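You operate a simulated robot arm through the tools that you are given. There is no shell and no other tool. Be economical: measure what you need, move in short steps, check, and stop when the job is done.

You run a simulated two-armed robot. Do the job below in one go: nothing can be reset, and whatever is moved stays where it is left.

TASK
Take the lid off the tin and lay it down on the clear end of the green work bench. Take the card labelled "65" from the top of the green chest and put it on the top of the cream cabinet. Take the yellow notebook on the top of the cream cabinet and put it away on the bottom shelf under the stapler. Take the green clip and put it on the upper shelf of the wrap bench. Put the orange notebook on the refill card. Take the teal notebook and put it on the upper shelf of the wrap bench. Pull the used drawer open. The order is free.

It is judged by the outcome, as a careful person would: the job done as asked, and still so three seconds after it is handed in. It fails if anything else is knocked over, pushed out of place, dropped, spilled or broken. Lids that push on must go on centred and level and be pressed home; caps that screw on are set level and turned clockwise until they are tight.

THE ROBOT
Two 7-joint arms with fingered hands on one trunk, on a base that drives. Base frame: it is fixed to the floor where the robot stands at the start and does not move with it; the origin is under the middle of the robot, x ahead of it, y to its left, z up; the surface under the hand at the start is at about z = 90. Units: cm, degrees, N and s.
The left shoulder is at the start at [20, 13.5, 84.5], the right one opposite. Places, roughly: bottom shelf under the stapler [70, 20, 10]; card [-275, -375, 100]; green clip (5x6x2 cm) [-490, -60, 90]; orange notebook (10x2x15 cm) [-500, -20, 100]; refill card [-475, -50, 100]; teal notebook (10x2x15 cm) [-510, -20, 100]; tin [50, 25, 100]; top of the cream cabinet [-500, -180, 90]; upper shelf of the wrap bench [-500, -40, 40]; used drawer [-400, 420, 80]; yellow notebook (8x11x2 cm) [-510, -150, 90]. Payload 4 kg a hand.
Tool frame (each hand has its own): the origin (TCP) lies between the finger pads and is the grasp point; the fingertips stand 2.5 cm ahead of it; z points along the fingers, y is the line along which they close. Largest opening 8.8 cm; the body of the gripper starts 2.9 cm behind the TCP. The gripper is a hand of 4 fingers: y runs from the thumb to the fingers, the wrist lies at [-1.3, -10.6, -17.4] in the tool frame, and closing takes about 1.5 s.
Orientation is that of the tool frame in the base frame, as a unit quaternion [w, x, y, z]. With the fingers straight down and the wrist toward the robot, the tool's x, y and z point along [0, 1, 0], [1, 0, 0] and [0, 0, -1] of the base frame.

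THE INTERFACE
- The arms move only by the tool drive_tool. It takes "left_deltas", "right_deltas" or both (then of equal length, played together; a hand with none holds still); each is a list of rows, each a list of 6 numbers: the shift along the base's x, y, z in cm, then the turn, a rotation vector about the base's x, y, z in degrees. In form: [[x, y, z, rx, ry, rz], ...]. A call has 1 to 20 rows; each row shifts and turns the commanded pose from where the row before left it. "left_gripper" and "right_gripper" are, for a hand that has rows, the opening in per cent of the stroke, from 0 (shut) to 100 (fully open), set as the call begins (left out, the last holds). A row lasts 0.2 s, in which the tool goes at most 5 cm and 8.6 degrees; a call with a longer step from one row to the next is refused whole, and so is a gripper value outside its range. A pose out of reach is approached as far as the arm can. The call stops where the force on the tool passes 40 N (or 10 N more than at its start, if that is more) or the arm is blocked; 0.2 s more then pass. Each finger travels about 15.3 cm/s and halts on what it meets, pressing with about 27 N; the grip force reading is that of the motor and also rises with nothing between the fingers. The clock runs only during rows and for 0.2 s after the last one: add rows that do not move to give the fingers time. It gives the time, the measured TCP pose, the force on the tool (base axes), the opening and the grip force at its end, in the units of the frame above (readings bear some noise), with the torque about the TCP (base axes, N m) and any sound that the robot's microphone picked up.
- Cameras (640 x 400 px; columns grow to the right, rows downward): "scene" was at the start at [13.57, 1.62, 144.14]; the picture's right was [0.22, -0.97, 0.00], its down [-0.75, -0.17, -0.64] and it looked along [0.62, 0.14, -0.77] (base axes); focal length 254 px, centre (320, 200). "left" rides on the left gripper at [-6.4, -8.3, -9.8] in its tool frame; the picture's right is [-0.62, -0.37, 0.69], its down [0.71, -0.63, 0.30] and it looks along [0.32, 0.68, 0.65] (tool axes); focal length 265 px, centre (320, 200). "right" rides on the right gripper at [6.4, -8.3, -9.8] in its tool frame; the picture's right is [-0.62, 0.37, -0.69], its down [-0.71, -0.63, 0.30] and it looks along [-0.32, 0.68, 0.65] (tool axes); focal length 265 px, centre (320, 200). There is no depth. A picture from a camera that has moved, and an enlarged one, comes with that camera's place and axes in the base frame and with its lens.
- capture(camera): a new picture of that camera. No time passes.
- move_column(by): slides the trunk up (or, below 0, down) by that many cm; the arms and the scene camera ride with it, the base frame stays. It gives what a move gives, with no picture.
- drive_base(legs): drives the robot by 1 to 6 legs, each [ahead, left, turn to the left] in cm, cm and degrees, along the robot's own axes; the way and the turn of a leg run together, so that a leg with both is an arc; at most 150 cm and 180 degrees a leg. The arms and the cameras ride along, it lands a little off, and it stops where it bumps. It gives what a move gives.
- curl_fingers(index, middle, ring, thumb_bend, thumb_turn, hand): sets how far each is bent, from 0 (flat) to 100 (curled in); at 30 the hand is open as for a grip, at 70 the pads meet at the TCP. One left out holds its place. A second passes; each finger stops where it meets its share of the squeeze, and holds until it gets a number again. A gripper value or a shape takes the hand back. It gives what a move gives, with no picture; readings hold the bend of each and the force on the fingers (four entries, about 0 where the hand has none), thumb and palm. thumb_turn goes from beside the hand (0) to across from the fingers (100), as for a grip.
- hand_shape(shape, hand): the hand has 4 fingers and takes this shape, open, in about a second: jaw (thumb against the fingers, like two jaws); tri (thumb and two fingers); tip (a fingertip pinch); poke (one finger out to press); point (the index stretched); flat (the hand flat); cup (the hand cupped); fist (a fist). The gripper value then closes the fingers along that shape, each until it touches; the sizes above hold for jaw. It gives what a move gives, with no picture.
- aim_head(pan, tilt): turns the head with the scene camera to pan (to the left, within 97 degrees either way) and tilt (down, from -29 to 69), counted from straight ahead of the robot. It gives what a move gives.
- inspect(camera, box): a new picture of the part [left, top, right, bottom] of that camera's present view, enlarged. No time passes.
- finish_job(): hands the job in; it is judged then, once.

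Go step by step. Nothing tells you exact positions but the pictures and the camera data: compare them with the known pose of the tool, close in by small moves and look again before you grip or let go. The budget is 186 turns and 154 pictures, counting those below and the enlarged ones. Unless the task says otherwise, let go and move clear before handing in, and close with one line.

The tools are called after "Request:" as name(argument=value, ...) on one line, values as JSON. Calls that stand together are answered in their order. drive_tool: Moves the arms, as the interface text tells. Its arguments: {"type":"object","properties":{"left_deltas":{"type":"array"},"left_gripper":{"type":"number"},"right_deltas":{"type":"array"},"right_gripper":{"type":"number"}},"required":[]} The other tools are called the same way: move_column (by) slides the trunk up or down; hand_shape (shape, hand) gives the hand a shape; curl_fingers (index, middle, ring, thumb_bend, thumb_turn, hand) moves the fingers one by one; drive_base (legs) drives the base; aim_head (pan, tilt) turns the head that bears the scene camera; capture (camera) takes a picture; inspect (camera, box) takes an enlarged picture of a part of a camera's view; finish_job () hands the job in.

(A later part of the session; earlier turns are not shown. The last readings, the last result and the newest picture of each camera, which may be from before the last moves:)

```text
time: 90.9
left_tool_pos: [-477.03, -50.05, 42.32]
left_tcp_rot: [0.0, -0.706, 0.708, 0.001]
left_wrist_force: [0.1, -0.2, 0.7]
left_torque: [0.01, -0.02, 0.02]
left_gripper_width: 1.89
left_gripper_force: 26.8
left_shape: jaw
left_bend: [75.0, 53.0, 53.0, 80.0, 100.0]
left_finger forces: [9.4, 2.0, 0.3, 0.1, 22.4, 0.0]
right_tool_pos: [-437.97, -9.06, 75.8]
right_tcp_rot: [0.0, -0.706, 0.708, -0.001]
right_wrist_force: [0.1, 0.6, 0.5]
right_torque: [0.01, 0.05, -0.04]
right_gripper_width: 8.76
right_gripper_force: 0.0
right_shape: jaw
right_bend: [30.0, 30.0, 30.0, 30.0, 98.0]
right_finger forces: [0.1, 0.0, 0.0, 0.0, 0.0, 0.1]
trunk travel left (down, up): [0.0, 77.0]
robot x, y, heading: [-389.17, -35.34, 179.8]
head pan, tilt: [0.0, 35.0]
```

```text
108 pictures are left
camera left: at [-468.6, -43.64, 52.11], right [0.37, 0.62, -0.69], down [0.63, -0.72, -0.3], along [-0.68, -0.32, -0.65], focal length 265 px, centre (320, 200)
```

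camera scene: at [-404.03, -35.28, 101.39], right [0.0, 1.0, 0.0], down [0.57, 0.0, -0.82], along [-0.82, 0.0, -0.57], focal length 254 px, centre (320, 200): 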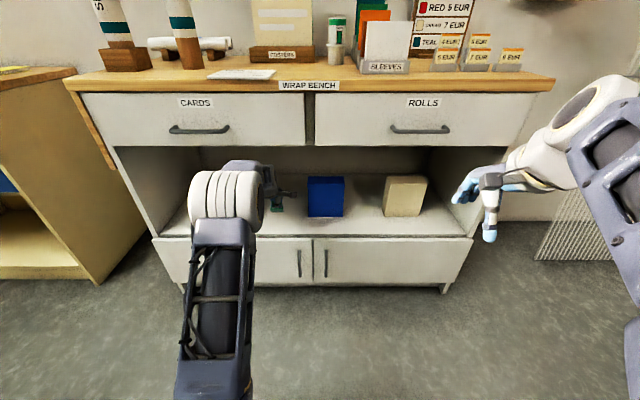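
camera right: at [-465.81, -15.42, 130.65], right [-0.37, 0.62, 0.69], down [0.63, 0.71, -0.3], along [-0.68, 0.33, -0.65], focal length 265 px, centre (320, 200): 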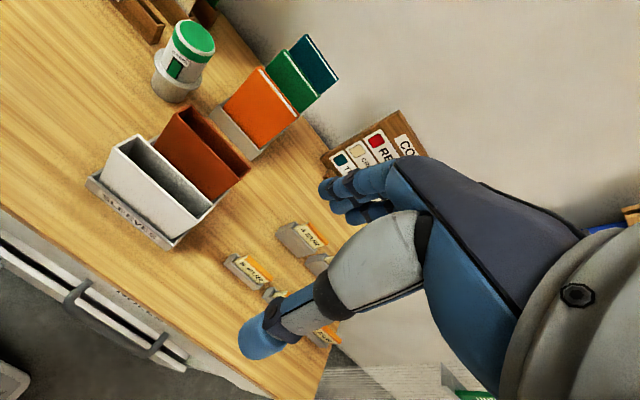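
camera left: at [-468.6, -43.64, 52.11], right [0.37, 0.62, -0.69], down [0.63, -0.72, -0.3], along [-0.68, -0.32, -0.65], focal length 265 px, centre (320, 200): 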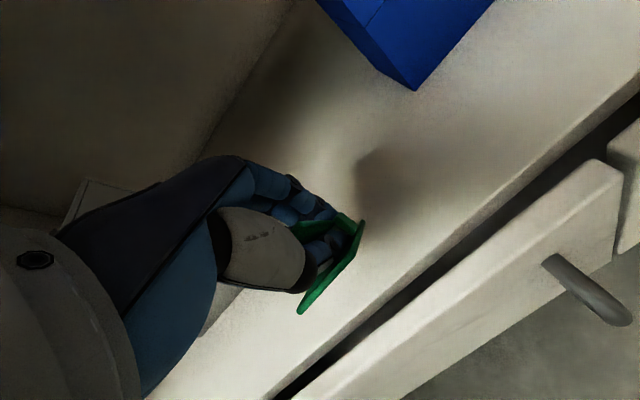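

Parallax of the blue box's foot suggests the shelf is nearer z≈36. I keep going down carefully.

Request:
drive_tool(left_deltas=[[0, 0, -0.3, 0, 0, 0], [0, 0, -0.3, 0, 0, 0], [0, 0, -0.3, 0, 0, 0], [0, 0, -0.3, 0, 0, 0], [0, 0, -0.3, 0, 0, 0], [0, 0, -0.2, 0, 0, 0], [0, 0, 0, 0, 0, 0]])

Request:
capture(camera="left")

```text
time: 92.5
left_tool_pos: [-476.99, -50.06, 40.51]
left_tcp_rot: [0.0, -0.706, 0.708, 0.0]
left_wrist_force: [0.5, 0.0, -1.0]
left_torque: [-0.01, -0.01, 0.02]
left_gripper_width: 1.89
left_gripper_force: 27.1
left_shape: jaw
left_bend: [75.0, 53.0, 53.0, 79.0, 100.0]
left_finger forces: [9.3, 2.1, 0.2, 0.0, 22.3, 0.0]
right_tool_pos: [-437.91, -9.05, 75.81]
right_tcp_rot: [0.0, -0.706, 0.708, -0.001]
right_wrist_force: [-0.1, 0.0, -0.2]
right_torque: [0.01, 0.02, -0.01]
right_gripper_width: 8.77
right_gripper_force: 0.1
right_shape: jaw
right_bend: [30.0, 30.0, 30.0, 30.0, 98.0]
right_finger forces: [0.0, 0.1, 0.0, 0.0, 0.0, 0.1]
trunk travel left (down, up): [0.0, 77.0]
robot x, y, heading: [-389.2, -35.61, 179.8]
head pan, tilt: [0.0, 35.0]
```

```text
107 pictures are left
camera left: at [-468.61, -43.64, 50.42], right [0.37, 0.62, -0.69], down [0.63, -0.72, -0.3], along [-0.68, -0.32, -0.65], focal length 265 px, centre (320, 200)
```

left: 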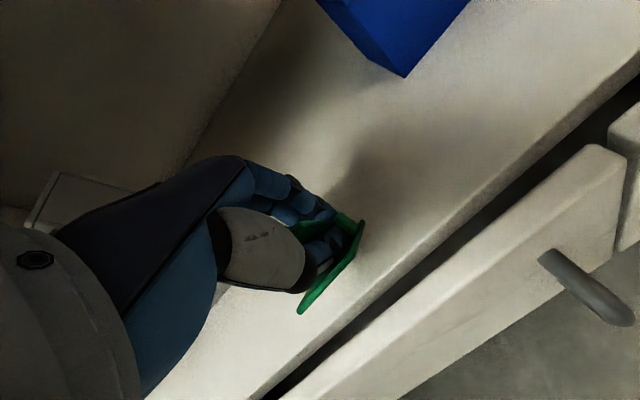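

Request:
drive_tool(left_deltas=[[0, 0, -0.3, 0, 0, 0], [0, 0, -0.3, 0, 0, 0], [0, 0, -0.2, 0, 0, 0], [0, 0, -0.2, 0, 0, 0], [0, 0, -0.2, 0, 0, 0], [0, 0, -0.2, 0, 0, 0], [0, 0, 0, 0, 0, 0]])

Request:
capture(camera="left")

```text
time: 94.1
left_tool_pos: [-477.08, -49.93, 39.72]
left_tcp_rot: [-0.003, -0.707, 0.708, 0.003]
left_wrist_force: [6.3, 2.5, 37.5]
left_torque: [0.18, 0.29, -0.02]
left_gripper_width: 2.09
left_gripper_force: 27.1
left_shape: jaw
left_bend: [76.0, 53.0, 53.0, 81.0, 100.0]
left_finger forces: [17.0, 4.9, 0.4, 0.0, 48.4, 0.0]
right_tool_pos: [-437.72, -9.12, 76.02]
right_tcp_rot: [0.0, -0.706, 0.708, 0.0]
right_wrist_force: [0.2, 0.4, 0.3]
right_torque: [-0.01, 0.02, 0.02]
right_gripper_width: 8.77
right_gripper_force: 0.2
right_shape: jaw
right_bend: [30.0, 30.0, 30.0, 30.0, 98.0]
right_finger forces: [0.0, 0.0, 0.0, 0.0, 0.1, 0.0]
trunk travel left (down, up): [0.0, 77.0]
robot x, y, heading: [-389.2, -35.21, 179.8]
head pan, tilt: [0.0, 35.0]
```

```text
106 pictures are left
camera left: at [-468.66, -43.61, 49.49], right [0.36, 0.62, -0.7], down [0.63, -0.72, -0.31], along [-0.69, -0.32, -0.65], focal length 265 px, centre (320, 200)
```

left: 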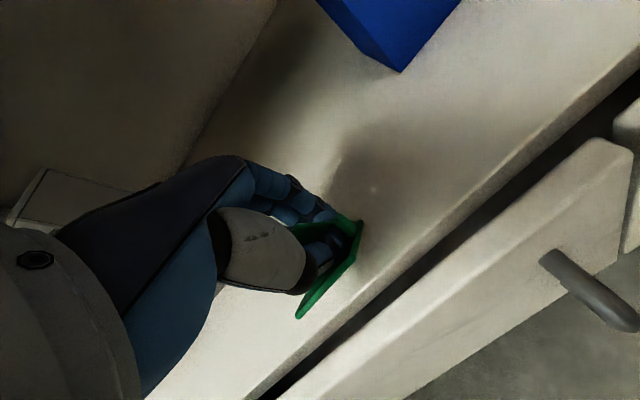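

Contact made. I ease up slightly, open, and lift clear.

Request:
drive_tool(left_deltas=[[0, 0, 0.6, 0, 0, 0], [0, 0, 0, 0, 0, 0]])

Request:
drive_tool(left_deltas=[[0, 0, 0, 0, 0, 0], [0, 0, 0, 0, 0, 0], [0, 0, 0, 0, 0, 0], [0, 0, 0, 0, 0, 0], [0, 0, 0, 0, 0, 0], [0, 0, 1, 0, 0, 0], [0, 0, 3, 0, 0, 0], [0, 0, 3, 0, 0, 0], [0, 0, 0, 0, 0, 0]], left_gripper=100)

Request:
capture(camera="left")

```text
time: 94.7
left_tool_pos: [-476.86, -50.11, 39.76]
left_tcp_rot: [0.0, -0.706, 0.708, 0.0]
left_wrist_force: [-4.6, 2.4, 15.6]
left_torque: [0.06, 0.37, -0.02]
left_gripper_width: 2.11
left_gripper_force: 27.3
left_shape: jaw
left_bend: [75.0, 52.0, 53.0, 81.0, 100.0]
left_finger forces: [16.1, 5.3, 1.0, 0.1, 27.6, 0.0]
right_tool_pos: [-438.01, -9.06, 75.93]
right_tcp_rot: [0.0, -0.706, 0.708, 0.0]
right_wrist_force: [0.4, -0.4, -0.5]
right_torque: [-0.03, 0.0, 0.01]
right_gripper_width: 8.76
right_gripper_force: 0.2
right_shape: jaw
right_bend: [30.0, 30.0, 30.0, 30.0, 98.0]
right_finger forces: [0.0, 0.0, 0.0, 0.0, 0.1, 0.1]
trunk travel left (down, up): [0.0, 77.0]
robot x, y, heading: [-389.13, -35.15, 179.9]
head pan, tilt: [0.0, 35.0]
```

```text
time: 96.7
left_tool_pos: [-476.9, -50.02, 46.85]
left_tcp_rot: [0.001, -0.706, 0.708, 0.0]
left_wrist_force: [-0.4, 0.0, -0.3]
left_torque: [-0.04, 0.0, -0.04]
left_gripper_width: 8.77
left_gripper_force: 0.0
left_shape: jaw
left_bend: [30.0, 30.0, 30.0, 30.0, 98.0]
left_finger forces: [0.1, 0.1, 0.0, 0.0, 16.5, 0.1]
right_tool_pos: [-437.89, -9.09, 75.84]
right_tcp_rot: [0.0, -0.706, 0.708, 0.0]
right_wrist_force: [-0.5, 0.7, 1.0]
right_torque: [-0.03, -0.01, -0.02]
right_gripper_width: 8.78
right_gripper_force: 0.0
right_shape: jaw
right_bend: [30.0, 30.0, 30.0, 30.0, 98.0]
right_finger forces: [0.0, 0.0, 0.1, 0.1, 0.0, 0.1]
trunk travel left (down, up): [0.0, 77.0]
robot x, y, heading: [-389.12, -35.08, 180.0]
head pan, tilt: [0.0, 35.0]
```

```text
105 pictures are left
camera left: at [-468.56, -43.69, 56.6], right [0.37, 0.62, -0.69], down [0.63, -0.72, -0.3], along [-0.68, -0.32, -0.65], focal length 265 px, centre (320, 200)
```

left: 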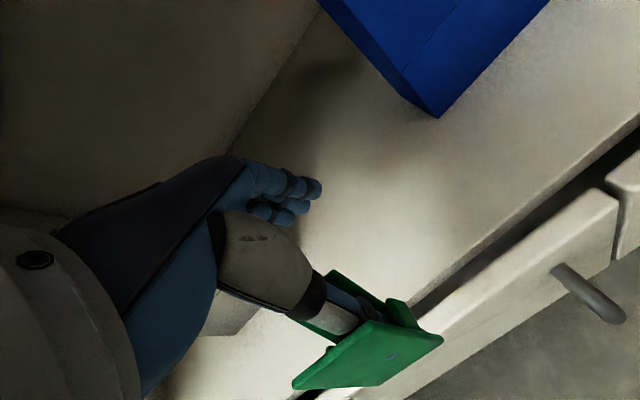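

The clip has stuck on the thumb, which sits between its two plates. I look closely before freeing it.

Request:
inspect(camera="left", box=[220, 160, 480, 400])

Request:
inspect(camera="scene", box=[190, 140, 350, 260])

```text
1.67 times, centred on (350, 280) of left
camera zoom: at [-468.56, -43.69, 56.6], right [0.37, 0.62, -0.69], down [0.63, -0.72, -0.3], along [-0.68, -0.32, -0.65], focal length 442 px, centre (270, 67)
```

zoom: 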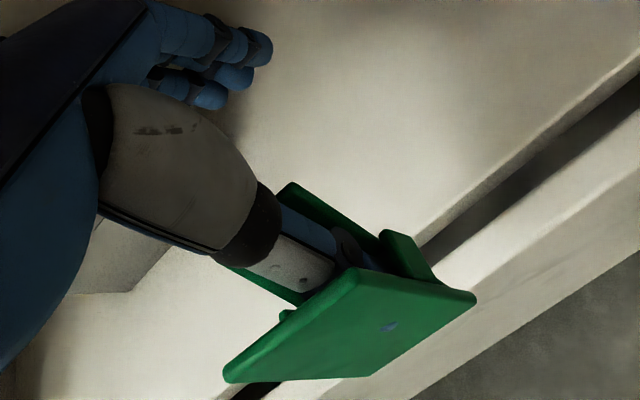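

```text
3.33 times, centred on (270, 200) of scene
camera zoom: at [-404.02, -35.28, 101.38], right [0.0, 1.0, 0.0], down [0.57, 0.0, -0.82], along [-0.82, 0.0, -0.57], focal length 846 px, centre (487, 200)
```

zoom: 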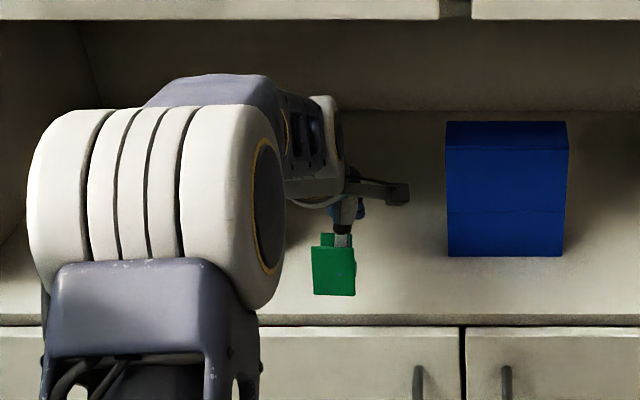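

The thumb is wedged between the plates. I go well over the shelf, just above it, then wiggle the thumb to free it.

Request:
drive_tool(left_deltas=[[-3, 0, 0, 0, 0, 0], [-3, 0, 0, 0, 0, 0], [0, 0, -2, 0, 0, 0], [0, 0, -1, 0, 0, 0], [0, 0, -0.5, 0, 0, 0], [0, 0, -0.5, 0, 0, 0], [0, 0, 0, 0, 0, 0]])

Request:
curl_fingers(hand="left", thumb_bend=5)

Request:
capture(camera="left")

```text
time: 98.3
left_tool_pos: [-482.91, -50.14, 43.01]
left_tcp_rot: [0.0, -0.706, 0.708, 0.001]
left_wrist_force: [-0.8, 0.6, -0.4]
left_torque: [-0.01, 0.01, 0.01]
left_gripper_width: 8.75
left_gripper_force: 0.1
left_shape: jaw
left_bend: [30.0, 30.0, 30.0, 30.0, 98.0]
left_finger forces: [0.0, 0.1, 0.1, 0.1, 15.1, 0.0]
right_tool_pos: [-437.92, -9.05, 75.85]
right_tcp_rot: [0.0, -0.706, 0.708, 0.0]
right_wrist_force: [0.0, 0.3, 0.1]
right_torque: [-0.01, 0.0, -0.04]
right_gripper_width: 8.76
right_gripper_force: 0.1
right_shape: jaw
right_bend: [30.0, 30.0, 30.0, 30.0, 98.0]
right_finger forces: [0.0, 0.0, 0.0, 0.0, 0.0, 0.1]
trunk travel left (down, up): [0.0, 77.0]
robot x, y, heading: [-389.26, -35.14, 180.0]
head pan, tilt: [0.0, 35.0]
```

```text
time: 99.3
left_tool_pos: [-483.03, -50.05, 42.92]
left_tcp_rot: [0.0, -0.707, 0.707, 0.0]
left_wrist_force: [-1.1, -0.4, -0.4]
left_torque: [-0.02, 0.03, -0.01]
left_gripper_width: 9.84
left_gripper_force: 7.4
left_shape: fingers
left_bend: [30.0, 30.0, 30.0, 6.0, 98.0]
left_finger forces: [0.1, 0.1, 0.0, 0.0, 14.6, 0.1]
right_tool_pos: [-437.95, -9.09, 75.93]
right_tcp_rot: [0.001, -0.706, 0.708, 0.0]
right_wrist_force: [0.3, 0.2, 0.6]
right_torque: [0.0, -0.01, -0.02]
right_gripper_width: 8.78
right_gripper_force: 0.1
right_shape: jaw
right_bend: [30.0, 30.0, 30.0, 30.0, 98.0]
right_finger forces: [0.0, 0.0, 0.0, 0.0, 0.1, 0.0]
trunk travel left (down, up): [0.0, 77.0]
robot x, y, heading: [-389.35, -35.47, 180.0]
head pan, tilt: [0.0, 35.0]
```

```text
102 pictures are left
camera left: at [-474.66, -43.66, 52.65], right [0.37, 0.62, -0.69], down [0.63, -0.72, -0.3], along [-0.68, -0.32, -0.65], focal length 265 px, centre (320, 200)
```

left: 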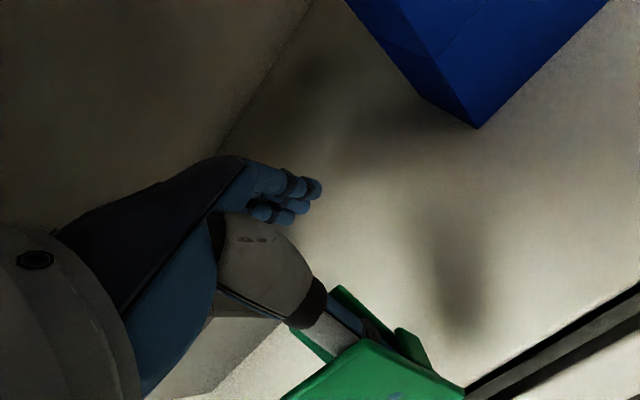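

It's wedged firmly. I'll withdraw, raise the trunk, and pull the clip off with the right hand, the two hands facing each other in free space.

Request:
drive_tool(left_deltas=[[0, 0, 2.5, 0, 0, 0], [4, 0, 0, 0, 0, 0], [4, 0, 0, 0, 0, 0], [4, 0, 0, 0, 0, 0], [4, 0, 0, 0, 0, 0], [4, 0, 0, 0, 0, 0], [4, 0, 0, 0, 0, 0], [4, 0, 0, 0, 0, 0], [4, 0, 0, 0, 0, 0], [0, 0, 0, 0, 0, 0]])

Request:
drive_base(legs=[[-25, 0, 0]])

Request:
move_column(by=35)

Request:
drive_tool(left_deltas=[[0, 0, 4, 8, 0, 0], [0, 0, 4, 8, 0, 0], [0, 0, 4, 8, 0, 0], [0, 0, 4, 8, 0, 0], [0, -1, 4, 8, 0, 0], [0, -1, 2, 8, 0, 0], [0, -1, 0, 8, 0, 0], [0, -1, 0, 8, 0, 0], [0, -1, 0, 8, 0, 0], [0, 0, 0, 8, 0, 0], [0, 0, 0, 8, 0, 0], [0, 0, 0, 2, 0, 0], [0, 0, 0, 0, 0, 0]])

Request:
capture(camera="scene")

```text
time: 101.5
left_tool_pos: [-451.05, -50.05, 45.4]
left_tcp_rot: [0.0, -0.706, 0.708, 0.0]
left_wrist_force: [-0.5, -0.3, -0.3]
left_torque: [-0.05, -0.01, 0.04]
left_gripper_width: 9.85
left_gripper_force: 5.7
left_shape: fingers
left_bend: [30.0, 30.0, 30.0, 6.0, 98.0]
left_finger forces: [0.1, 0.0, 0.1, 0.0, 11.7, 0.0]
right_tool_pos: [-437.91, -9.17, 75.92]
right_tcp_rot: [0.0, -0.706, 0.708, 0.0]
right_wrist_force: [-0.4, 0.0, -0.3]
right_torque: [-0.01, 0.01, 0.02]
right_gripper_width: 8.76
right_gripper_force: 0.0
right_shape: jaw
right_bend: [30.0, 30.0, 30.0, 30.0, 98.0]
right_finger forces: [0.0, 0.1, 0.0, 0.0, 0.1, 0.0]
trunk travel left (down, up): [0.0, 77.0]
robot x, y, heading: [-389.04, -35.2, 180.2]
head pan, tilt: [0.0, 35.0]
```

```text
time: 103.3
left_tool_pos: [-426.01, -49.96, 45.47]
left_tcp_rot: [0.0, -0.706, 0.708, 0.0]
left_wrist_force: [-0.4, 0.2, 0.1]
left_torque: [0.0, 0.03, 0.0]
left_gripper_width: 9.87
left_gripper_force: 6.2
left_shape: fingers
left_bend: [30.0, 30.0, 30.0, 6.0, 98.0]
left_finger forces: [0.0, 0.0, 0.0, 0.1, 11.6, 0.0]
right_tool_pos: [-412.74, -9.13, 75.96]
right_tcp_rot: [0.0, -0.705, 0.709, 0.0]
right_wrist_force: [0.6, -0.2, 0.3]
right_torque: [0.01, -0.01, 0.01]
right_gripper_width: 8.77
right_gripper_force: 0.0
right_shape: jaw
right_bend: [30.0, 30.0, 30.0, 30.0, 98.0]
right_finger forces: [0.1, 0.0, 0.1, 0.1, 0.0, 0.1]
trunk travel left (down, up): [0.0, 77.0]
robot x, y, heading: [-364.23, -35.01, 179.8]
head pan, tilt: [0.0, 35.0]
```

```text
time: 106.7
left_tool_pos: [-425.82, -49.96, 80.44]
left_tcp_rot: [0.0, -0.706, 0.708, 0.0]
left_wrist_force: [0.3, 0.6, 0.7]
left_torque: [0.01, 0.01, -0.01]
left_gripper_width: 9.85
left_gripper_force: 6.0
left_shape: fingers
left_bend: [30.0, 30.0, 30.0, 6.0, 98.0]
left_finger forces: [0.1, 0.1, 0.1, 0.1, 11.6, 0.0]
right_tool_pos: [-412.66, -9.15, 110.9]
right_tcp_rot: [0.001, -0.705, 0.709, 0.0]
right_wrist_force: [0.1, -1.2, 0.2]
right_torque: [0.02, 0.0, -0.03]
right_gripper_width: 8.77
right_gripper_force: 0.1
right_shape: jaw
right_bend: [30.0, 30.0, 30.0, 30.0, 98.0]
right_finger forces: [0.1, 0.0, 0.0, 0.0, 0.0, 0.0]
trunk travel left (down, up): [-35.0, 42.0]
robot x, y, heading: [-364.02, -35.38, 179.5]
head pan, tilt: [0.0, 35.0]
```

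```text
time: 109.5
left_tool_pos: [-425.86, -54.95, 102.43]
left_tcp_rot: [0.5, -0.498, 0.501, 0.501]
left_wrist_force: [0.6, 0.2, -0.8]
left_torque: [0.02, 0.05, 0.0]
left_gripper_width: 9.88
left_gripper_force: 3.1
left_shape: fingers
left_bend: [30.0, 30.0, 30.0, 5.0, 98.0]
left_finger forces: [0.1, 0.0, 0.0, 0.0, 5.9, 0.0]
right_tool_pos: [-412.71, -9.0, 110.83]
right_tcp_rot: [0.0, -0.705, 0.709, 0.0]
right_wrist_force: [0.0, -0.3, -0.5]
right_torque: [0.0, -0.01, 0.02]
right_gripper_width: 8.74
right_gripper_force: 0.3
right_shape: jaw
right_bend: [30.0, 30.0, 30.0, 30.0, 98.0]
right_finger forces: [0.0, 0.0, 0.0, 0.0, 0.0, 0.0]
trunk travel left (down, up): [-35.0, 42.0]
robot x, y, heading: [-363.97, -35.13, 179.6]
head pan, tilt: [0.0, 35.0]
```

```text
101 pictures are left
camera scene: at [-378.81, -35.34, 136.39], right [0.0, 1.0, 0.0], down [0.57, 0.0, -0.82], along [-0.82, 0.0, -0.57], focal length 254 px, centre (320, 200)
```

scene: 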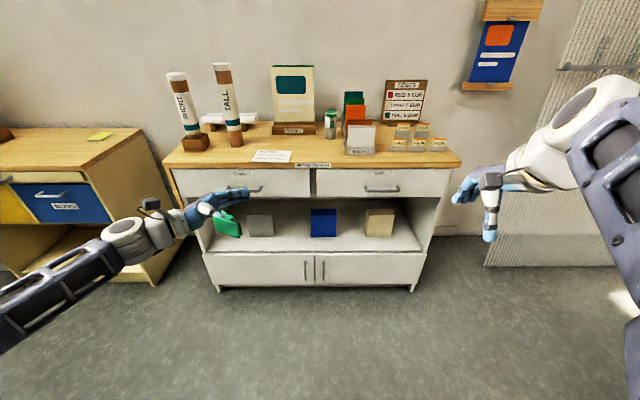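

The clip is still on the thumb and its hold is weakening. I turn the right hand to face it (fingers toward -y, thumb up).

Request:
drive_tool(right_deltas=[[-0.6, 0, -0.75, -4.9, -4.9, -4.9], [-0.6, 0, -0.75, -4.9, -4.9, -4.9], [-0.6, 0, -0.75, -4.9, -4.9, -4.9], [-0.6, 0, -0.75, -4.9, -4.9, -4.9], [-0.6, 0, -0.75, -4.9, -4.9, -4.9], [-0.6, 0, -0.75, -4.9, -4.9, -4.9], [-0.6, 0, -0.75, -4.9, -4.9, -4.9], [-0.6, 0, -0.75, -4.9, -4.9, -4.9], [-0.6, 0, -0.75, -4.9, -4.9, -4.9], [-0.6, 0, -0.75, -4.9, -4.9, -4.9], [-0.6, 0, -0.75, -4.9, -4.9, -4.9], [-0.6, 0, -0.75, -4.9, -4.9, -4.9], [-0.6, 0, -0.75, -4.9, -4.9, -4.9], [-0.6, 0, -0.75, -4.9, -4.9, -4.9], [0, 0, 0, -0.6, -0.6, -0.6], [0, 0, 0, 0, 0, 0]], right_gripper=100)

Request:
inspect(camera="scene", box=[140, 160, 500, 300])

Request:
capture(camera="left")

Request:
capture(camera="right")

```text
time: 112.9
left_tool_pos: [-425.84, -54.97, 102.34]
left_tcp_rot: [0.5, -0.499, 0.501, 0.5]
left_wrist_force: [-0.6, 0.3, 0.0]
left_torque: [-0.03, 0.04, 0.0]
left_gripper_width: 9.91
left_gripper_force: 3.1
left_shape: fingers
left_bend: [30.0, 30.0, 30.0, 5.0, 98.0]
left_finger forces: [0.1, 0.1, 0.0, 0.1, 6.0, 0.0]
right_tool_pos: [-421.05, -8.94, 100.3]
right_tcp_rot: [0.002, 0.0, 0.707, -0.707]
right_wrist_force: [0.6, -0.1, 0.0]
right_torque: [0.0, -0.03, -0.02]
right_gripper_width: 8.77
right_gripper_force: 0.0
right_shape: jaw
right_bend: [30.0, 30.0, 30.0, 30.0, 98.0]
right_finger forces: [0.0, 0.0, 0.0, 0.0, 0.0, 0.0]
trunk travel left (down, up): [-35.0, 42.0]
robot x, y, heading: [-363.99, -35.79, 179.6]
head pan, tilt: [0.0, 35.0]
```

```text
1.78 times, centred on (320, 230) of scene
camera zoom: at [-378.81, -35.34, 136.39], right [0.0, 1.0, 0.0], down [0.57, 0.0, -0.82], along [-0.82, 0.0, -0.57], focal length 451 px, centre (320, 147)
```

zoom: 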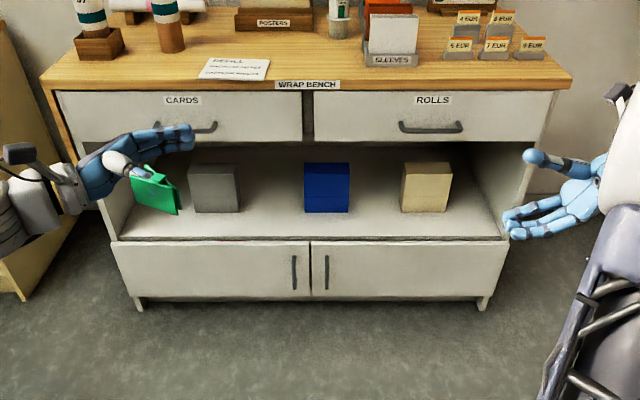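

```text
99 pictures are left
camera left: at [-417.57, -64.81, 108.77], right [0.37, 0.69, 0.62], down [0.63, 0.3, -0.72], along [-0.69, 0.65, -0.32], focal length 265 px, centre (320, 200)
```

left: 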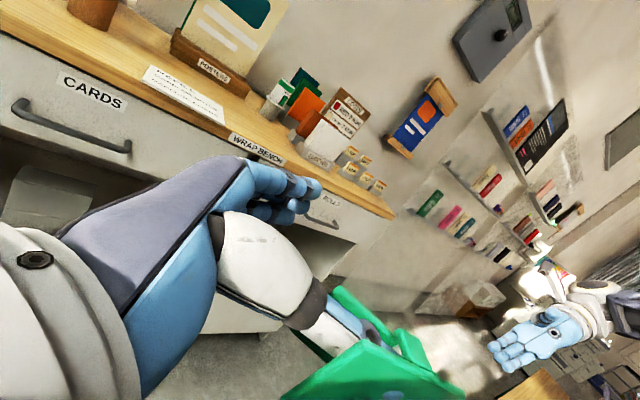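

```text
98 pictures are left
camera right: at [-427.64, 0.74, 108.59], right [0.62, 0.69, -0.37], down [0.71, -0.3, 0.63], along [0.33, -0.65, -0.68], focal length 265 px, centre (320, 200)
```

right: 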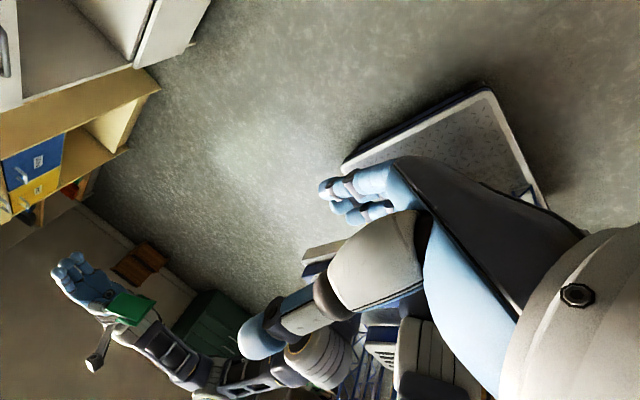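

Triangulated, the clip centre is at about [-420, -54.8, 101.6]. I bring the right hand to it.

Request:
drive_tool(right_deltas=[[0.2, -4.6, 0.2, 0, 0, 0], [0.2, -4.6, 0.2, 0, 0, 0], [0.2, -4.6, 0.2, 0, 0, 0], [0.2, -4.6, 0.2, 0, 0, 0], [0.2, -4.6, 0.2, 0, 0, 0], [0, -4.6, 0.2, 0, 0, 0], [0, -4.6, 0.1, 0, 0, 0], [0, -4.6, 0, 0, 0, 0], [0, 0, 0, 0, 0, 0]])

Request:
inspect(camera="scene", box=[150, 160, 350, 290])

Request:
capture(camera="right")

```text
time: 114.9
left_tool_pos: [-425.91, -54.95, 102.33]
left_tcp_rot: [0.499, -0.5, 0.501, 0.501]
left_wrist_force: [0.2, -0.2, 0.2]
left_torque: [0.04, 0.05, 0.03]
left_gripper_width: 9.9
left_gripper_force: 3.3
left_shape: fingers
left_bend: [30.0, 30.0, 30.0, 5.0, 98.0]
left_finger forces: [0.0, 0.0, 0.0, 0.0, 5.8, 0.0]
right_tool_pos: [-420.05, -45.8, 101.78]
right_tcp_rot: [0.0, 0.001, 0.707, -0.707]
right_wrist_force: [0.1, 0.2, -0.3]
right_torque: [0.01, -0.03, -0.02]
right_gripper_width: 8.79
right_gripper_force: 0.1
right_shape: jaw
right_bend: [30.0, 30.0, 30.0, 30.0, 98.0]
right_finger forces: [0.0, 0.1, 0.0, 0.0, 0.1, 0.1]
trunk travel left (down, up): [-35.0, 42.0]
robot x, y, heading: [-363.94, -35.74, 179.8]
head pan, tilt: [0.0, 35.0]
```

```text
3.08 times, centred on (250, 225) of scene
camera zoom: at [-378.8, -35.34, 136.39], right [0.0, 1.0, 0.0], down [0.57, 0.0, -0.82], along [-0.82, 0.0, -0.57], focal length 781 px, centre (535, 123)
```

zoom: 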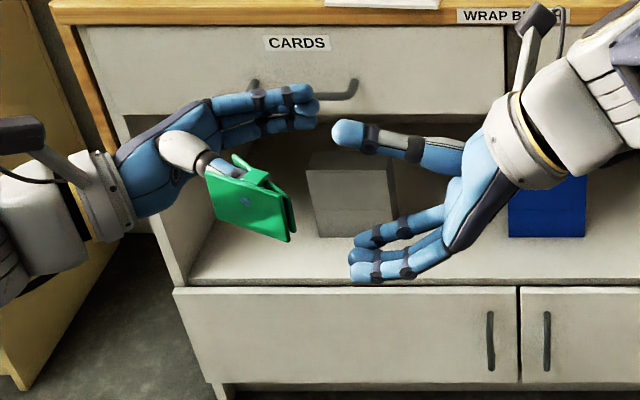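

```text
96 pictures are left
camera right: at [-426.6, -36.07, 109.97], right [0.62, 0.69, -0.37], down [0.71, -0.3, 0.63], along [0.33, -0.65, -0.68], focal length 265 px, centre (320, 200)
```

right: 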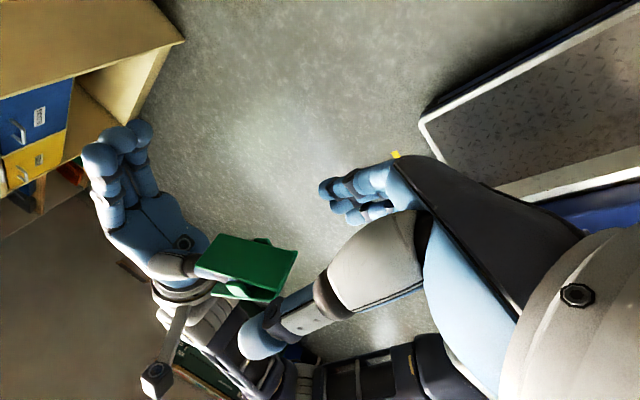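

The right hand is lined up; I slide in 6.3 cm and close gently on the clip's edges.

Request:
drive_tool(right_deltas=[[0, -2.2, -0.4, 0, 0, 0], [0, -2.2, -0.4, 0, 0, 0], [0, -1.9, -0.2, 0, 0, 0], [0, 0, 0, 0, 0, 0]])

Request:
drive_tool(right_deltas=[[0, 0, 0, 0, 0, 0], [0, 0, 0, 0, 0, 0], [0, 0, 0, 0, 0, 0], [0, 0, 0, 0, 0, 0], [0, 0, 0, 0, 0, 0], [0, 0, 0, 0, 0, 0], [0, 0, 0, 0, 0, 0]], right_gripper=0)

Request:
inspect(camera="scene", box=[150, 160, 350, 290])

```text
time: 115.9
left_tool_pos: [-426.0, -54.9, 102.28]
left_tcp_rot: [0.499, -0.5, 0.5, 0.501]
left_wrist_force: [-0.5, -0.3, -0.6]
left_torque: [-0.01, 0.03, 0.01]
left_gripper_width: 9.88
left_gripper_force: 2.6
left_shape: fingers
left_bend: [30.0, 30.0, 30.0, 5.0, 98.0]
left_finger forces: [0.1, 0.0, 0.0, 0.0, 5.9, 0.0]
right_tool_pos: [-420.11, -52.05, 100.62]
right_tcp_rot: [0.001, 0.001, 0.708, -0.707]
right_wrist_force: [-0.5, 0.4, -0.6]
right_torque: [0.01, 0.01, -0.03]
right_gripper_width: 8.78
right_gripper_force: 0.0
right_shape: jaw
right_bend: [30.0, 30.0, 30.0, 30.0, 98.0]
right_finger forces: [0.1, 0.0, 0.1, 0.0, 0.0, 0.0]
trunk travel left (down, up): [-35.0, 42.0]
robot x, y, heading: [-363.53, -34.93, 179.6]
head pan, tilt: [0.0, 35.0]
```

```text
time: 117.5
left_tool_pos: [-425.95, -54.94, 102.34]
left_tcp_rot: [0.499, -0.499, 0.501, 0.501]
left_wrist_force: [0.1, 0.5, -1.8]
left_torque: [-0.05, 0.05, 0.0]
left_gripper_width: 9.88
left_gripper_force: 4.3
left_shape: fingers
left_bend: [30.0, 30.0, 30.0, 6.0, 98.0]
left_finger forces: [0.1, 0.1, 0.0, 0.0, 8.7, 0.0]
right_tool_pos: [-420.21, -52.12, 100.7]
right_tcp_rot: [0.002, 0.001, 0.708, -0.706]
right_wrist_force: [-1.4, -0.3, 0.2]
right_torque: [-0.05, 0.02, -0.04]
right_gripper_width: 3.61
right_gripper_force: 27.0
right_shape: jaw
right_bend: [74.0, 55.0, 65.0, 65.0, 99.0]
right_finger forces: [15.4, 9.0, 3.1, 0.0, 24.7, 0.1]
trunk travel left (down, up): [-35.0, 42.0]
robot x, y, heading: [-363.96, -35.29, 179.7]
head pan, tilt: [0.0, 35.0]
```

```text
3.08 times, centred on (250, 225) of scene
camera zoom: at [-378.81, -35.34, 136.39], right [0.0, 1.0, 0.0], down [0.57, 0.0, -0.82], along [-0.82, 0.0, -0.57], focal length 781 px, centre (535, 123)
```

zoom: 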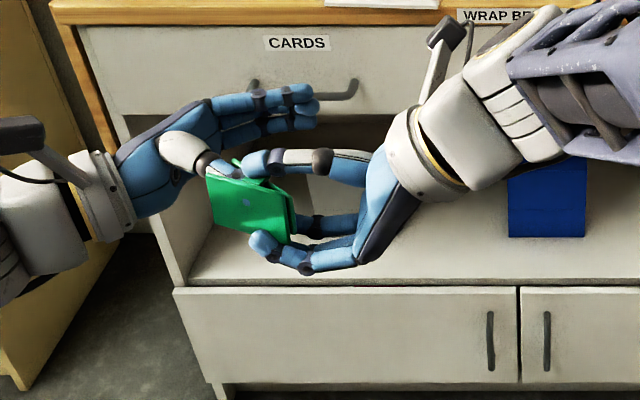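

Gripped. I pull the right hand away slowly.

Request:
drive_tool(right_deltas=[[0, 0.6, -0.1, 0, 0, 0], [0, 0.8, -0.2, 0, 0, 0], [0, 1, -0.2, 0, 0, 0], [0, 1.5, -0.3, 0, 0, 0], [0, 2, -0.3, 0, 0, 0], [0, 2, 0, 0, 0, 0], [0, 0, 0, 0, 0, 0]])

Request:
inspect(camera="scene", box=[150, 160, 350, 290])

```text
time: 119.1
left_tool_pos: [-425.97, -54.92, 102.42]
left_tcp_rot: [0.499, -0.499, 0.501, 0.5]
left_wrist_force: [0.5, -0.6, 0.1]
left_torque: [-0.03, 0.02, 0.0]
left_gripper_width: 9.89
left_gripper_force: 0.0
left_shape: fingers
left_bend: [30.0, 30.0, 30.0, 5.0, 98.0]
left_finger forces: [0.0, 0.0, 0.0, 0.0, 0.0, 0.1]
right_tool_pos: [-420.0, -44.14, 99.65]
right_tcp_rot: [0.002, 0.0, 0.708, -0.707]
right_wrist_force: [-0.2, -0.2, 0.6]
right_torque: [0.01, 0.02, -0.01]
right_gripper_width: 3.39
right_gripper_force: 27.2
right_shape: jaw
right_bend: [74.0, 54.0, 71.0, 67.0, 100.0]
right_finger forces: [14.7, 11.6, 1.7, 0.0, 22.4, 0.0]
trunk travel left (down, up): [-35.0, 42.0]
robot x, y, heading: [-364.05, -35.31, 179.8]
head pan, tilt: [0.0, 35.0]
```

```text
3.08 times, centred on (250, 225) of scene
camera zoom: at [-378.81, -35.34, 136.39], right [0.0, 1.0, 0.0], down [0.57, 0.0, -0.82], along [-0.82, 0.0, -0.57], focal length 781 px, centre (535, 123)
```

zoom: 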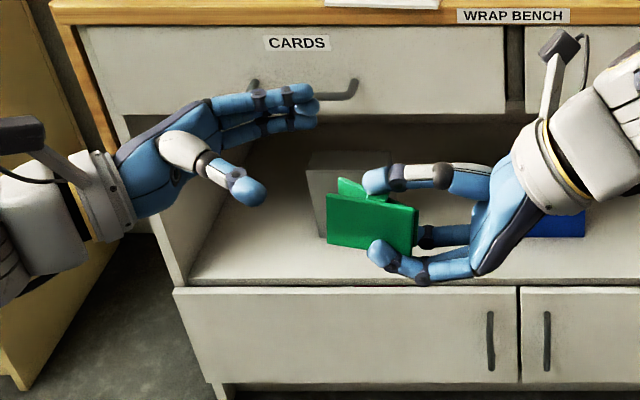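

Freed: the right hand now holds the clip by its edge. I rotate the right hand to point forward and down so the clip's flat plate will face the shelf, moving right as I do.

Request:
drive_tool(right_deltas=[[0, 1.2, 0, 4.9, 4.9, -4.9], [0, 1.2, 0, 4.9, 4.9, -4.9], [0, 1.2, 0, 4.9, 4.9, -4.9], [0, 1.2, 0, 4.9, 4.9, -4.9], [0, 1.2, 0, 4.9, 4.9, -4.9], [0, 1.2, 0, 4.9, 4.9, -4.9], [0, 1.2, 0, 4.9, 4.9, -4.9], [0, 1.2, 0, 4.9, 4.9, -4.9], [0, 1.2, 0, 4.9, 4.9, -4.9], [0, 1.2, 0, 4.9, 4.9, -4.9], [0, 1.2, 0, 4.9, 4.9, -4.9], [0, 1.2, 0, 4.9, 4.9, -4.9], [0, 1.2, 0, 4.9, 4.9, -4.9], [0, 1.2, 0, 4.9, 4.9, -4.9], [0, 0, 0, 0, -8, 0], [0, 0, 0, 0, -8, 0], [0, 0, 0, 0, -8, 0], [0, 0, 0, 0, -8, 0], [0, 0, 0, 0, -8, 0], [0, 0, 0, 0, 0, 0]])

Request:
capture(camera="scene")

Request:
capture(camera="right")

```text
time: 121.1
left_tool_pos: [-425.83, -54.97, 102.47]
left_tcp_rot: [0.499, -0.499, 0.501, 0.501]
left_wrist_force: [-0.4, 0.5, -0.3]
left_torque: [-0.03, 0.0, 0.03]
left_gripper_width: 9.9
left_gripper_force: 0.0
left_shape: fingers
left_bend: [30.0, 30.0, 30.0, 5.0, 98.0]
left_finger forces: [0.1, 0.1, 0.0, 0.1, 0.0, 0.0]
right_tool_pos: [-417.71, -41.6, 96.14]
right_tcp_rot: [-0.389, -0.05, 0.822, -0.413]
right_wrist_force: [1.5, -0.5, 0.7]
right_torque: [0.01, 0.02, 0.0]
right_gripper_width: 3.33
right_gripper_force: 26.7
right_shape: jaw
right_bend: [74.0, 54.0, 71.0, 67.0, 100.0]
right_finger forces: [14.6, 11.7, 1.3, 0.0, 22.5, 0.0]
trunk travel left (down, up): [-35.0, 42.0]
robot x, y, heading: [-364.29, -35.62, 179.7]
head pan, tilt: [0.0, 35.0]
stopped in row 9 (right hand): the arm was blocked; the commanded pose is now the measured one
```

```text
93 pictures are left
camera scene: at [-378.8, -35.54, 136.39], right [-0.02, 1.0, 0.0], down [0.57, 0.01, -0.82], along [-0.82, -0.01, -0.57], focal length 254 px, centre (320, 200)
```

scene: 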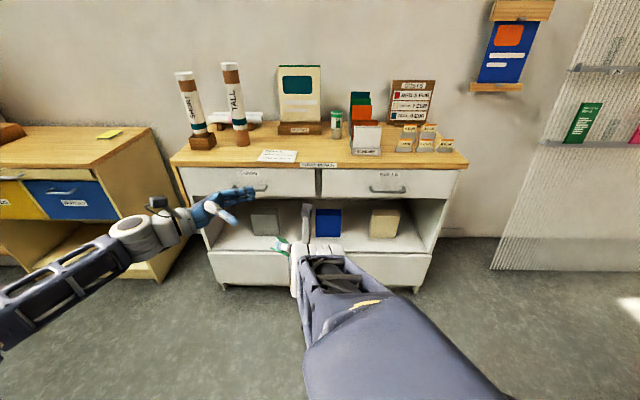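

```text
92 pictures are left
camera right: at [-413.03, -38.38, 109.29], right [0.7, 0.59, -0.41], down [0.57, -0.8, -0.19], along [-0.44, -0.1, -0.89], focal length 265 px, centre (320, 200)
```

right: 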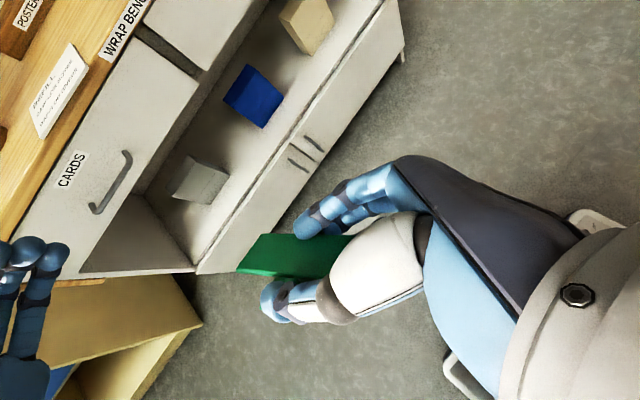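

The wrist was too close to my shoulder; the clip's plate already faces partly down. I move the hand forward-right, then finish the turn.

Request:
drive_tool(right_deltas=[[-4, 2.5, 0, 0, 0, 0], [-4, 2.5, 0, 0, 0, 0], [-4, 2.5, 0, 0, 0, 0], [-4, 2.5, 0, 0, 0, 0], [-3, 2, 0, 0, 0, 0], [-1, 1, 0, 6.75, 0.71, -4.65], [-1, 1, 0, 6.75, 0.71, -4.65], [-1, 1, 0, 6.75, 0.71, -4.65], [0, 0, 0, 6.75, 0.71, -4.65], [0, 0, 0, 6.75, 0.71, -4.65], [0, 0, 0, 6.75, 0.71, -4.65], [0, 0, 0, 0, 0, 0]])

Request:
capture(camera="scene")

Request:
capture(camera="right")

```text
time: 123.7
left_tool_pos: [-425.98, -54.99, 102.31]
left_tcp_rot: [0.5, -0.499, 0.501, 0.501]
left_wrist_force: [0.2, 0.1, 0.4]
left_torque: [0.02, 0.03, 0.02]
left_gripper_width: 9.89
left_gripper_force: 0.0
left_shape: fingers
left_bend: [30.0, 30.0, 30.0, 5.0, 98.0]
left_finger forces: [0.0, 0.0, 0.0, 0.0, 0.1, 0.0]
right_tool_pos: [-439.61, -26.41, 96.22]
right_tcp_rot: [-0.465, 0.0, 0.885, 0.003]
right_wrist_force: [0.5, -0.3, -0.7]
right_torque: [0.01, -0.01, 0.0]
right_gripper_width: 3.02
right_gripper_force: 26.9
right_shape: jaw
right_bend: [75.0, 51.0, 71.0, 71.0, 100.0]
right_finger forces: [5.8, 14.3, 2.0, 0.0, 18.6, 0.0]
trunk travel left (down, up): [-35.0, 42.0]
robot x, y, heading: [-364.18, -35.59, 179.4]
head pan, tilt: [0.0, 35.0]
```

```text
91 pictures are left
camera scene: at [-378.8, -35.34, 136.39], right [0.0, 1.0, 0.0], down [0.57, 0.0, -0.82], along [-0.82, 0.0, -0.57], focal length 254 px, centre (320, 200)
```

scene: 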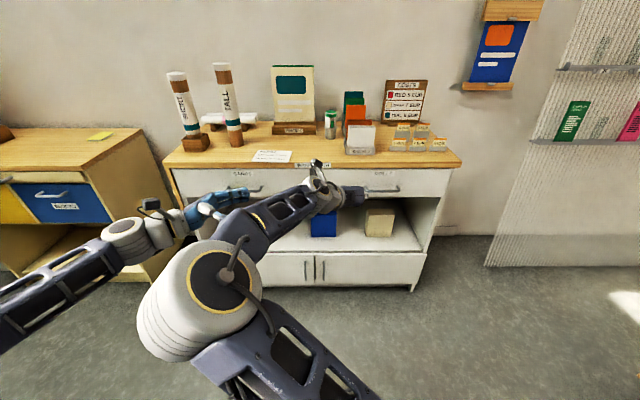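

```text
90 pictures are left
camera right: at [-435.39, -34.85, 107.0], right [0.92, 0.37, -0.12], down [0.15, -0.63, -0.76], along [-0.35, 0.69, -0.64], focal length 265 px, centre (320, 200)
```

right: 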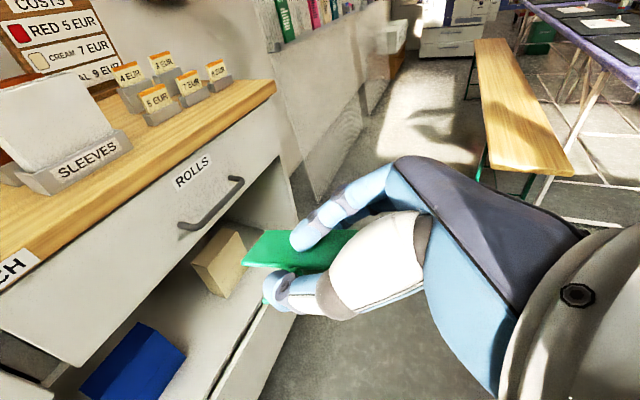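

The clip is secure with its plate facing forward-down. I move the left hand aside, lower the trunk, and position in front of the shelf.

Request:
drive_tool(left_deltas=[[1, -4, 0, 0, 0, 0], [1, -4, 0, 0, 0, 0], [1, -4, 0, 0, 0, 0], [1, -4, 0, 0, 0, 0], [1, -4, 0, 0, 0, 0], [0, -4, 0, 0, 0, 0], [0, 0, 0, 0, 0, 0]], left_gripper=100)

Request:
move_column(by=-35)

Request:
drive_tool(right_deltas=[[0, -3.5, -2, 0, 0, 0], [0, -3.5, -3, 0, 0, 0], [0, -3.5, -3, 0, 0, 0], [0, -3.5, -3, 0, 0, 0], [-3, -1.5, -3, 0, 0, 0], [-3, 0, -1, 0, 0, 0], [0, 0, 0, 0, 0, 0]])

Request:
capture(camera="scene")

Request:
capture(camera="right")

```text
time: 125.3
left_tool_pos: [-420.88, -78.96, 102.48]
left_tcp_rot: [0.498, -0.499, 0.502, 0.502]
left_wrist_force: [-0.5, 0.6, -0.3]
left_torque: [-0.01, 0.0, 0.02]
left_gripper_width: 8.8
left_gripper_force: 0.1
left_shape: jaw
left_bend: [30.0, 30.0, 30.0, 30.0, 98.0]
left_finger forces: [0.0, 0.0, 0.0, 0.0, 0.0, 0.0]
right_tool_pos: [-439.67, -26.41, 96.08]
right_tcp_rot: [-0.465, 0.0, 0.885, 0.003]
right_wrist_force: [-0.5, 0.3, 0.3]
right_torque: [-0.01, 0.0, 0.0]
right_gripper_width: 3.02
right_gripper_force: 27.0
right_shape: jaw
right_bend: [75.0, 51.0, 71.0, 71.0, 100.0]
right_finger forces: [5.7, 14.4, 2.0, 0.0, 18.6, 0.0]
trunk travel left (down, up): [-35.0, 42.0]
robot x, y, heading: [-363.85, -35.19, 179.6]
head pan, tilt: [0.0, 35.0]
```

```text
time: 128.7
left_tool_pos: [-420.86, -79.0, 67.46]
left_tcp_rot: [0.499, -0.499, 0.5, 0.501]
left_wrist_force: [-0.3, -1.0, 0.5]
left_torque: [0.02, -0.01, 0.0]
left_gripper_width: 8.76
left_gripper_force: 0.1
left_shape: jaw
left_bend: [30.0, 30.0, 30.0, 30.0, 98.0]
left_finger forces: [0.0, 0.0, 0.0, 0.0, 0.0, 0.0]
right_tool_pos: [-439.71, -26.31, 61.14]
right_tcp_rot: [-0.465, 0.001, 0.885, 0.002]
right_wrist_force: [0.1, -0.7, -0.1]
right_torque: [0.03, -0.04, -0.01]
right_gripper_width: 3.01
right_gripper_force: 26.9
right_shape: jaw
right_bend: [75.0, 51.0, 71.0, 71.0, 100.0]
right_finger forces: [5.9, 14.4, 2.0, 0.0, 18.6, 0.0]
trunk travel left (down, up): [0.0, 77.0]
robot x, y, heading: [-364.32, -35.18, 179.7]
head pan, tilt: [0.0, 35.0]
```

```text
time: 129.9
left_tool_pos: [-420.78, -79.06, 67.43]
left_tcp_rot: [0.498, -0.501, 0.5, 0.501]
left_wrist_force: [-0.2, 0.3, 0.1]
left_torque: [-0.02, 0.01, 0.02]
left_gripper_width: 8.79
left_gripper_force: 0.0
left_shape: jaw
left_bend: [30.0, 30.0, 30.0, 30.0, 98.0]
left_finger forces: [0.0, 0.1, 0.1, 0.1, 0.0, 0.0]
right_tool_pos: [-441.84, -44.03, 53.58]
right_tcp_rot: [-0.479, 0.033, 0.873, -0.088]
right_wrist_force: [0.6, -0.7, 0.4]
right_torque: [0.0, -0.01, 0.0]
right_gripper_width: 3.0
right_gripper_force: 27.1
right_shape: jaw
right_bend: [75.0, 51.0, 71.0, 71.0, 100.0]
right_finger forces: [5.8, 14.7, 1.9, 0.0, 18.6, 0.1]
trunk travel left (down, up): [0.0, 77.0]
robot x, y, heading: [-364.05, -34.98, 179.9]
head pan, tilt: [0.0, 35.0]
stopped in row 6 (right hand): the arm was blocked; the commanded pose is now the measured one
```

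```text
89 pictures are left
camera scene: at [-378.81, -35.34, 101.39], right [0.0, 1.0, 0.0], down [0.57, 0.0, -0.82], along [-0.82, 0.0, -0.57], focal length 254 px, centre (320, 200)
```

scene: 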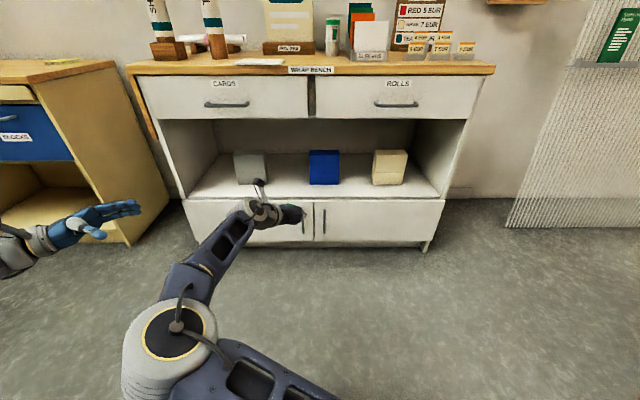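

```text
88 pictures are left
camera right: at [-436.95, -50.09, 65.57], right [0.91, 0.36, -0.22], down [0.15, -0.76, -0.64], along [-0.39, 0.55, -0.74], focal length 265 px, centre (320, 200)
```

right: 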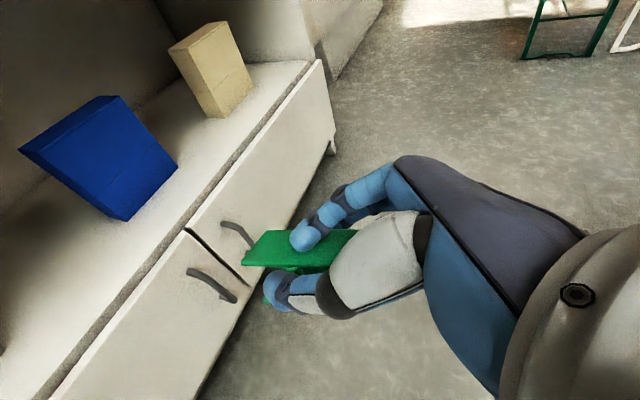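

The right arm can't twist there, so I'll use the gap at y≈-18 for the clip instead (and the left gap for the notebook). I shift right and drive nearer.

Request:
drive_tool(right_deltas=[[0, 4, 0, 0, 0, 0], [0, 4, 0, 0, 0, 0], [0, 4, 0, 5.3, -1, -0.7], [0, 4, 0, 5.3, -1, -0.7], [0, 4, 0, 0, 0, 0], [0, 5, 0, 0, 0, 0], [0, 1, -3, 0, 0, 0], [0, 0, 0, 0, 0, 0]])

Request:
drive_base(legs=[[20, 0, 0]])

Request:
capture(camera="right")

Request:
capture(camera="scene")

```text
time: 131.7
left_tool_pos: [-420.76, -79.06, 67.35]
left_tcp_rot: [0.498, -0.5, 0.5, 0.502]
left_wrist_force: [-0.3, 0.1, 0.4]
left_torque: [-0.03, -0.05, 0.04]
left_gripper_width: 8.78
left_gripper_force: 0.0
left_shape: jaw
left_bend: [30.0, 30.0, 30.0, 30.0, 98.0]
left_finger forces: [0.0, 0.0, 0.1, 0.0, 0.1, 0.1]
right_tool_pos: [-441.85, -17.95, 50.6]
right_tcp_rot: [-0.465, -0.001, 0.885, 0.0]
right_wrist_force: [-0.1, 0.1, -0.3]
right_torque: [0.0, -0.01, 0.03]
right_gripper_width: 3.03
right_gripper_force: 26.7
right_shape: jaw
right_bend: [75.0, 51.0, 71.0, 71.0, 100.0]
right_finger forces: [5.3, 15.0, 1.8, 0.0, 18.6, 0.0]
trunk travel left (down, up): [0.0, 77.0]
robot x, y, heading: [-364.43, -35.52, 179.7]
head pan, tilt: [0.0, 35.0]
```

```text
time: 133.3
left_tool_pos: [-440.82, -79.05, 67.45]
left_tcp_rot: [0.498, -0.5, 0.5, 0.501]
left_wrist_force: [0.0, 0.4, -0.7]
left_torque: [-0.01, -0.01, 0.03]
left_gripper_width: 8.78
left_gripper_force: 0.0
left_shape: jaw
left_bend: [30.0, 30.0, 30.0, 30.0, 98.0]
left_finger forces: [0.0, 0.0, 0.0, 0.1, 0.0, 0.0]
right_tool_pos: [-462.01, -17.93, 50.6]
right_tcp_rot: [-0.465, 0.0, 0.885, 0.0]
right_wrist_force: [0.8, 0.3, -0.6]
right_torque: [0.04, -0.01, -0.01]
right_gripper_width: 2.98
right_gripper_force: 27.3
right_shape: jaw
right_bend: [75.0, 51.0, 71.0, 71.0, 100.0]
right_finger forces: [5.2, 14.8, 1.8, 0.1, 18.6, 0.0]
trunk travel left (down, up): [0.0, 77.0]
robot x, y, heading: [-384.33, -35.19, 179.8]
head pan, tilt: [0.0, 35.0]
```

```text
87 pictures are left
camera right: at [-457.66, -26.38, 61.38], right [0.92, 0.37, -0.12], down [0.16, -0.63, -0.76], along [-0.35, 0.68, -0.64], focal length 265 px, centre (320, 200)
```

right: 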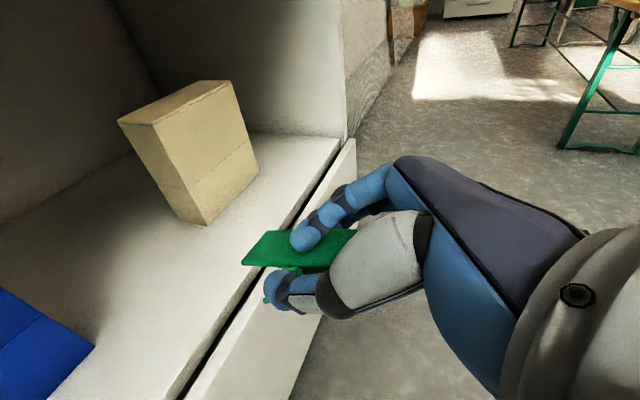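

```text
86 pictures are left
camera scene: at [-398.95, -35.27, 101.39], right [0.0, 1.0, 0.0], down [0.57, 0.0, -0.82], along [-0.82, 0.0, -0.57], focal length 254 px, centre (320, 200)
```

scene: 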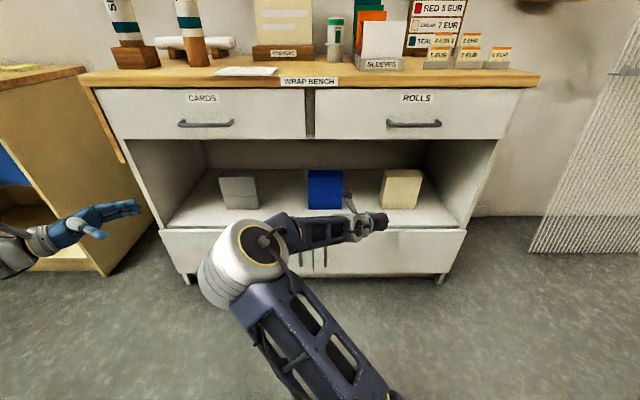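

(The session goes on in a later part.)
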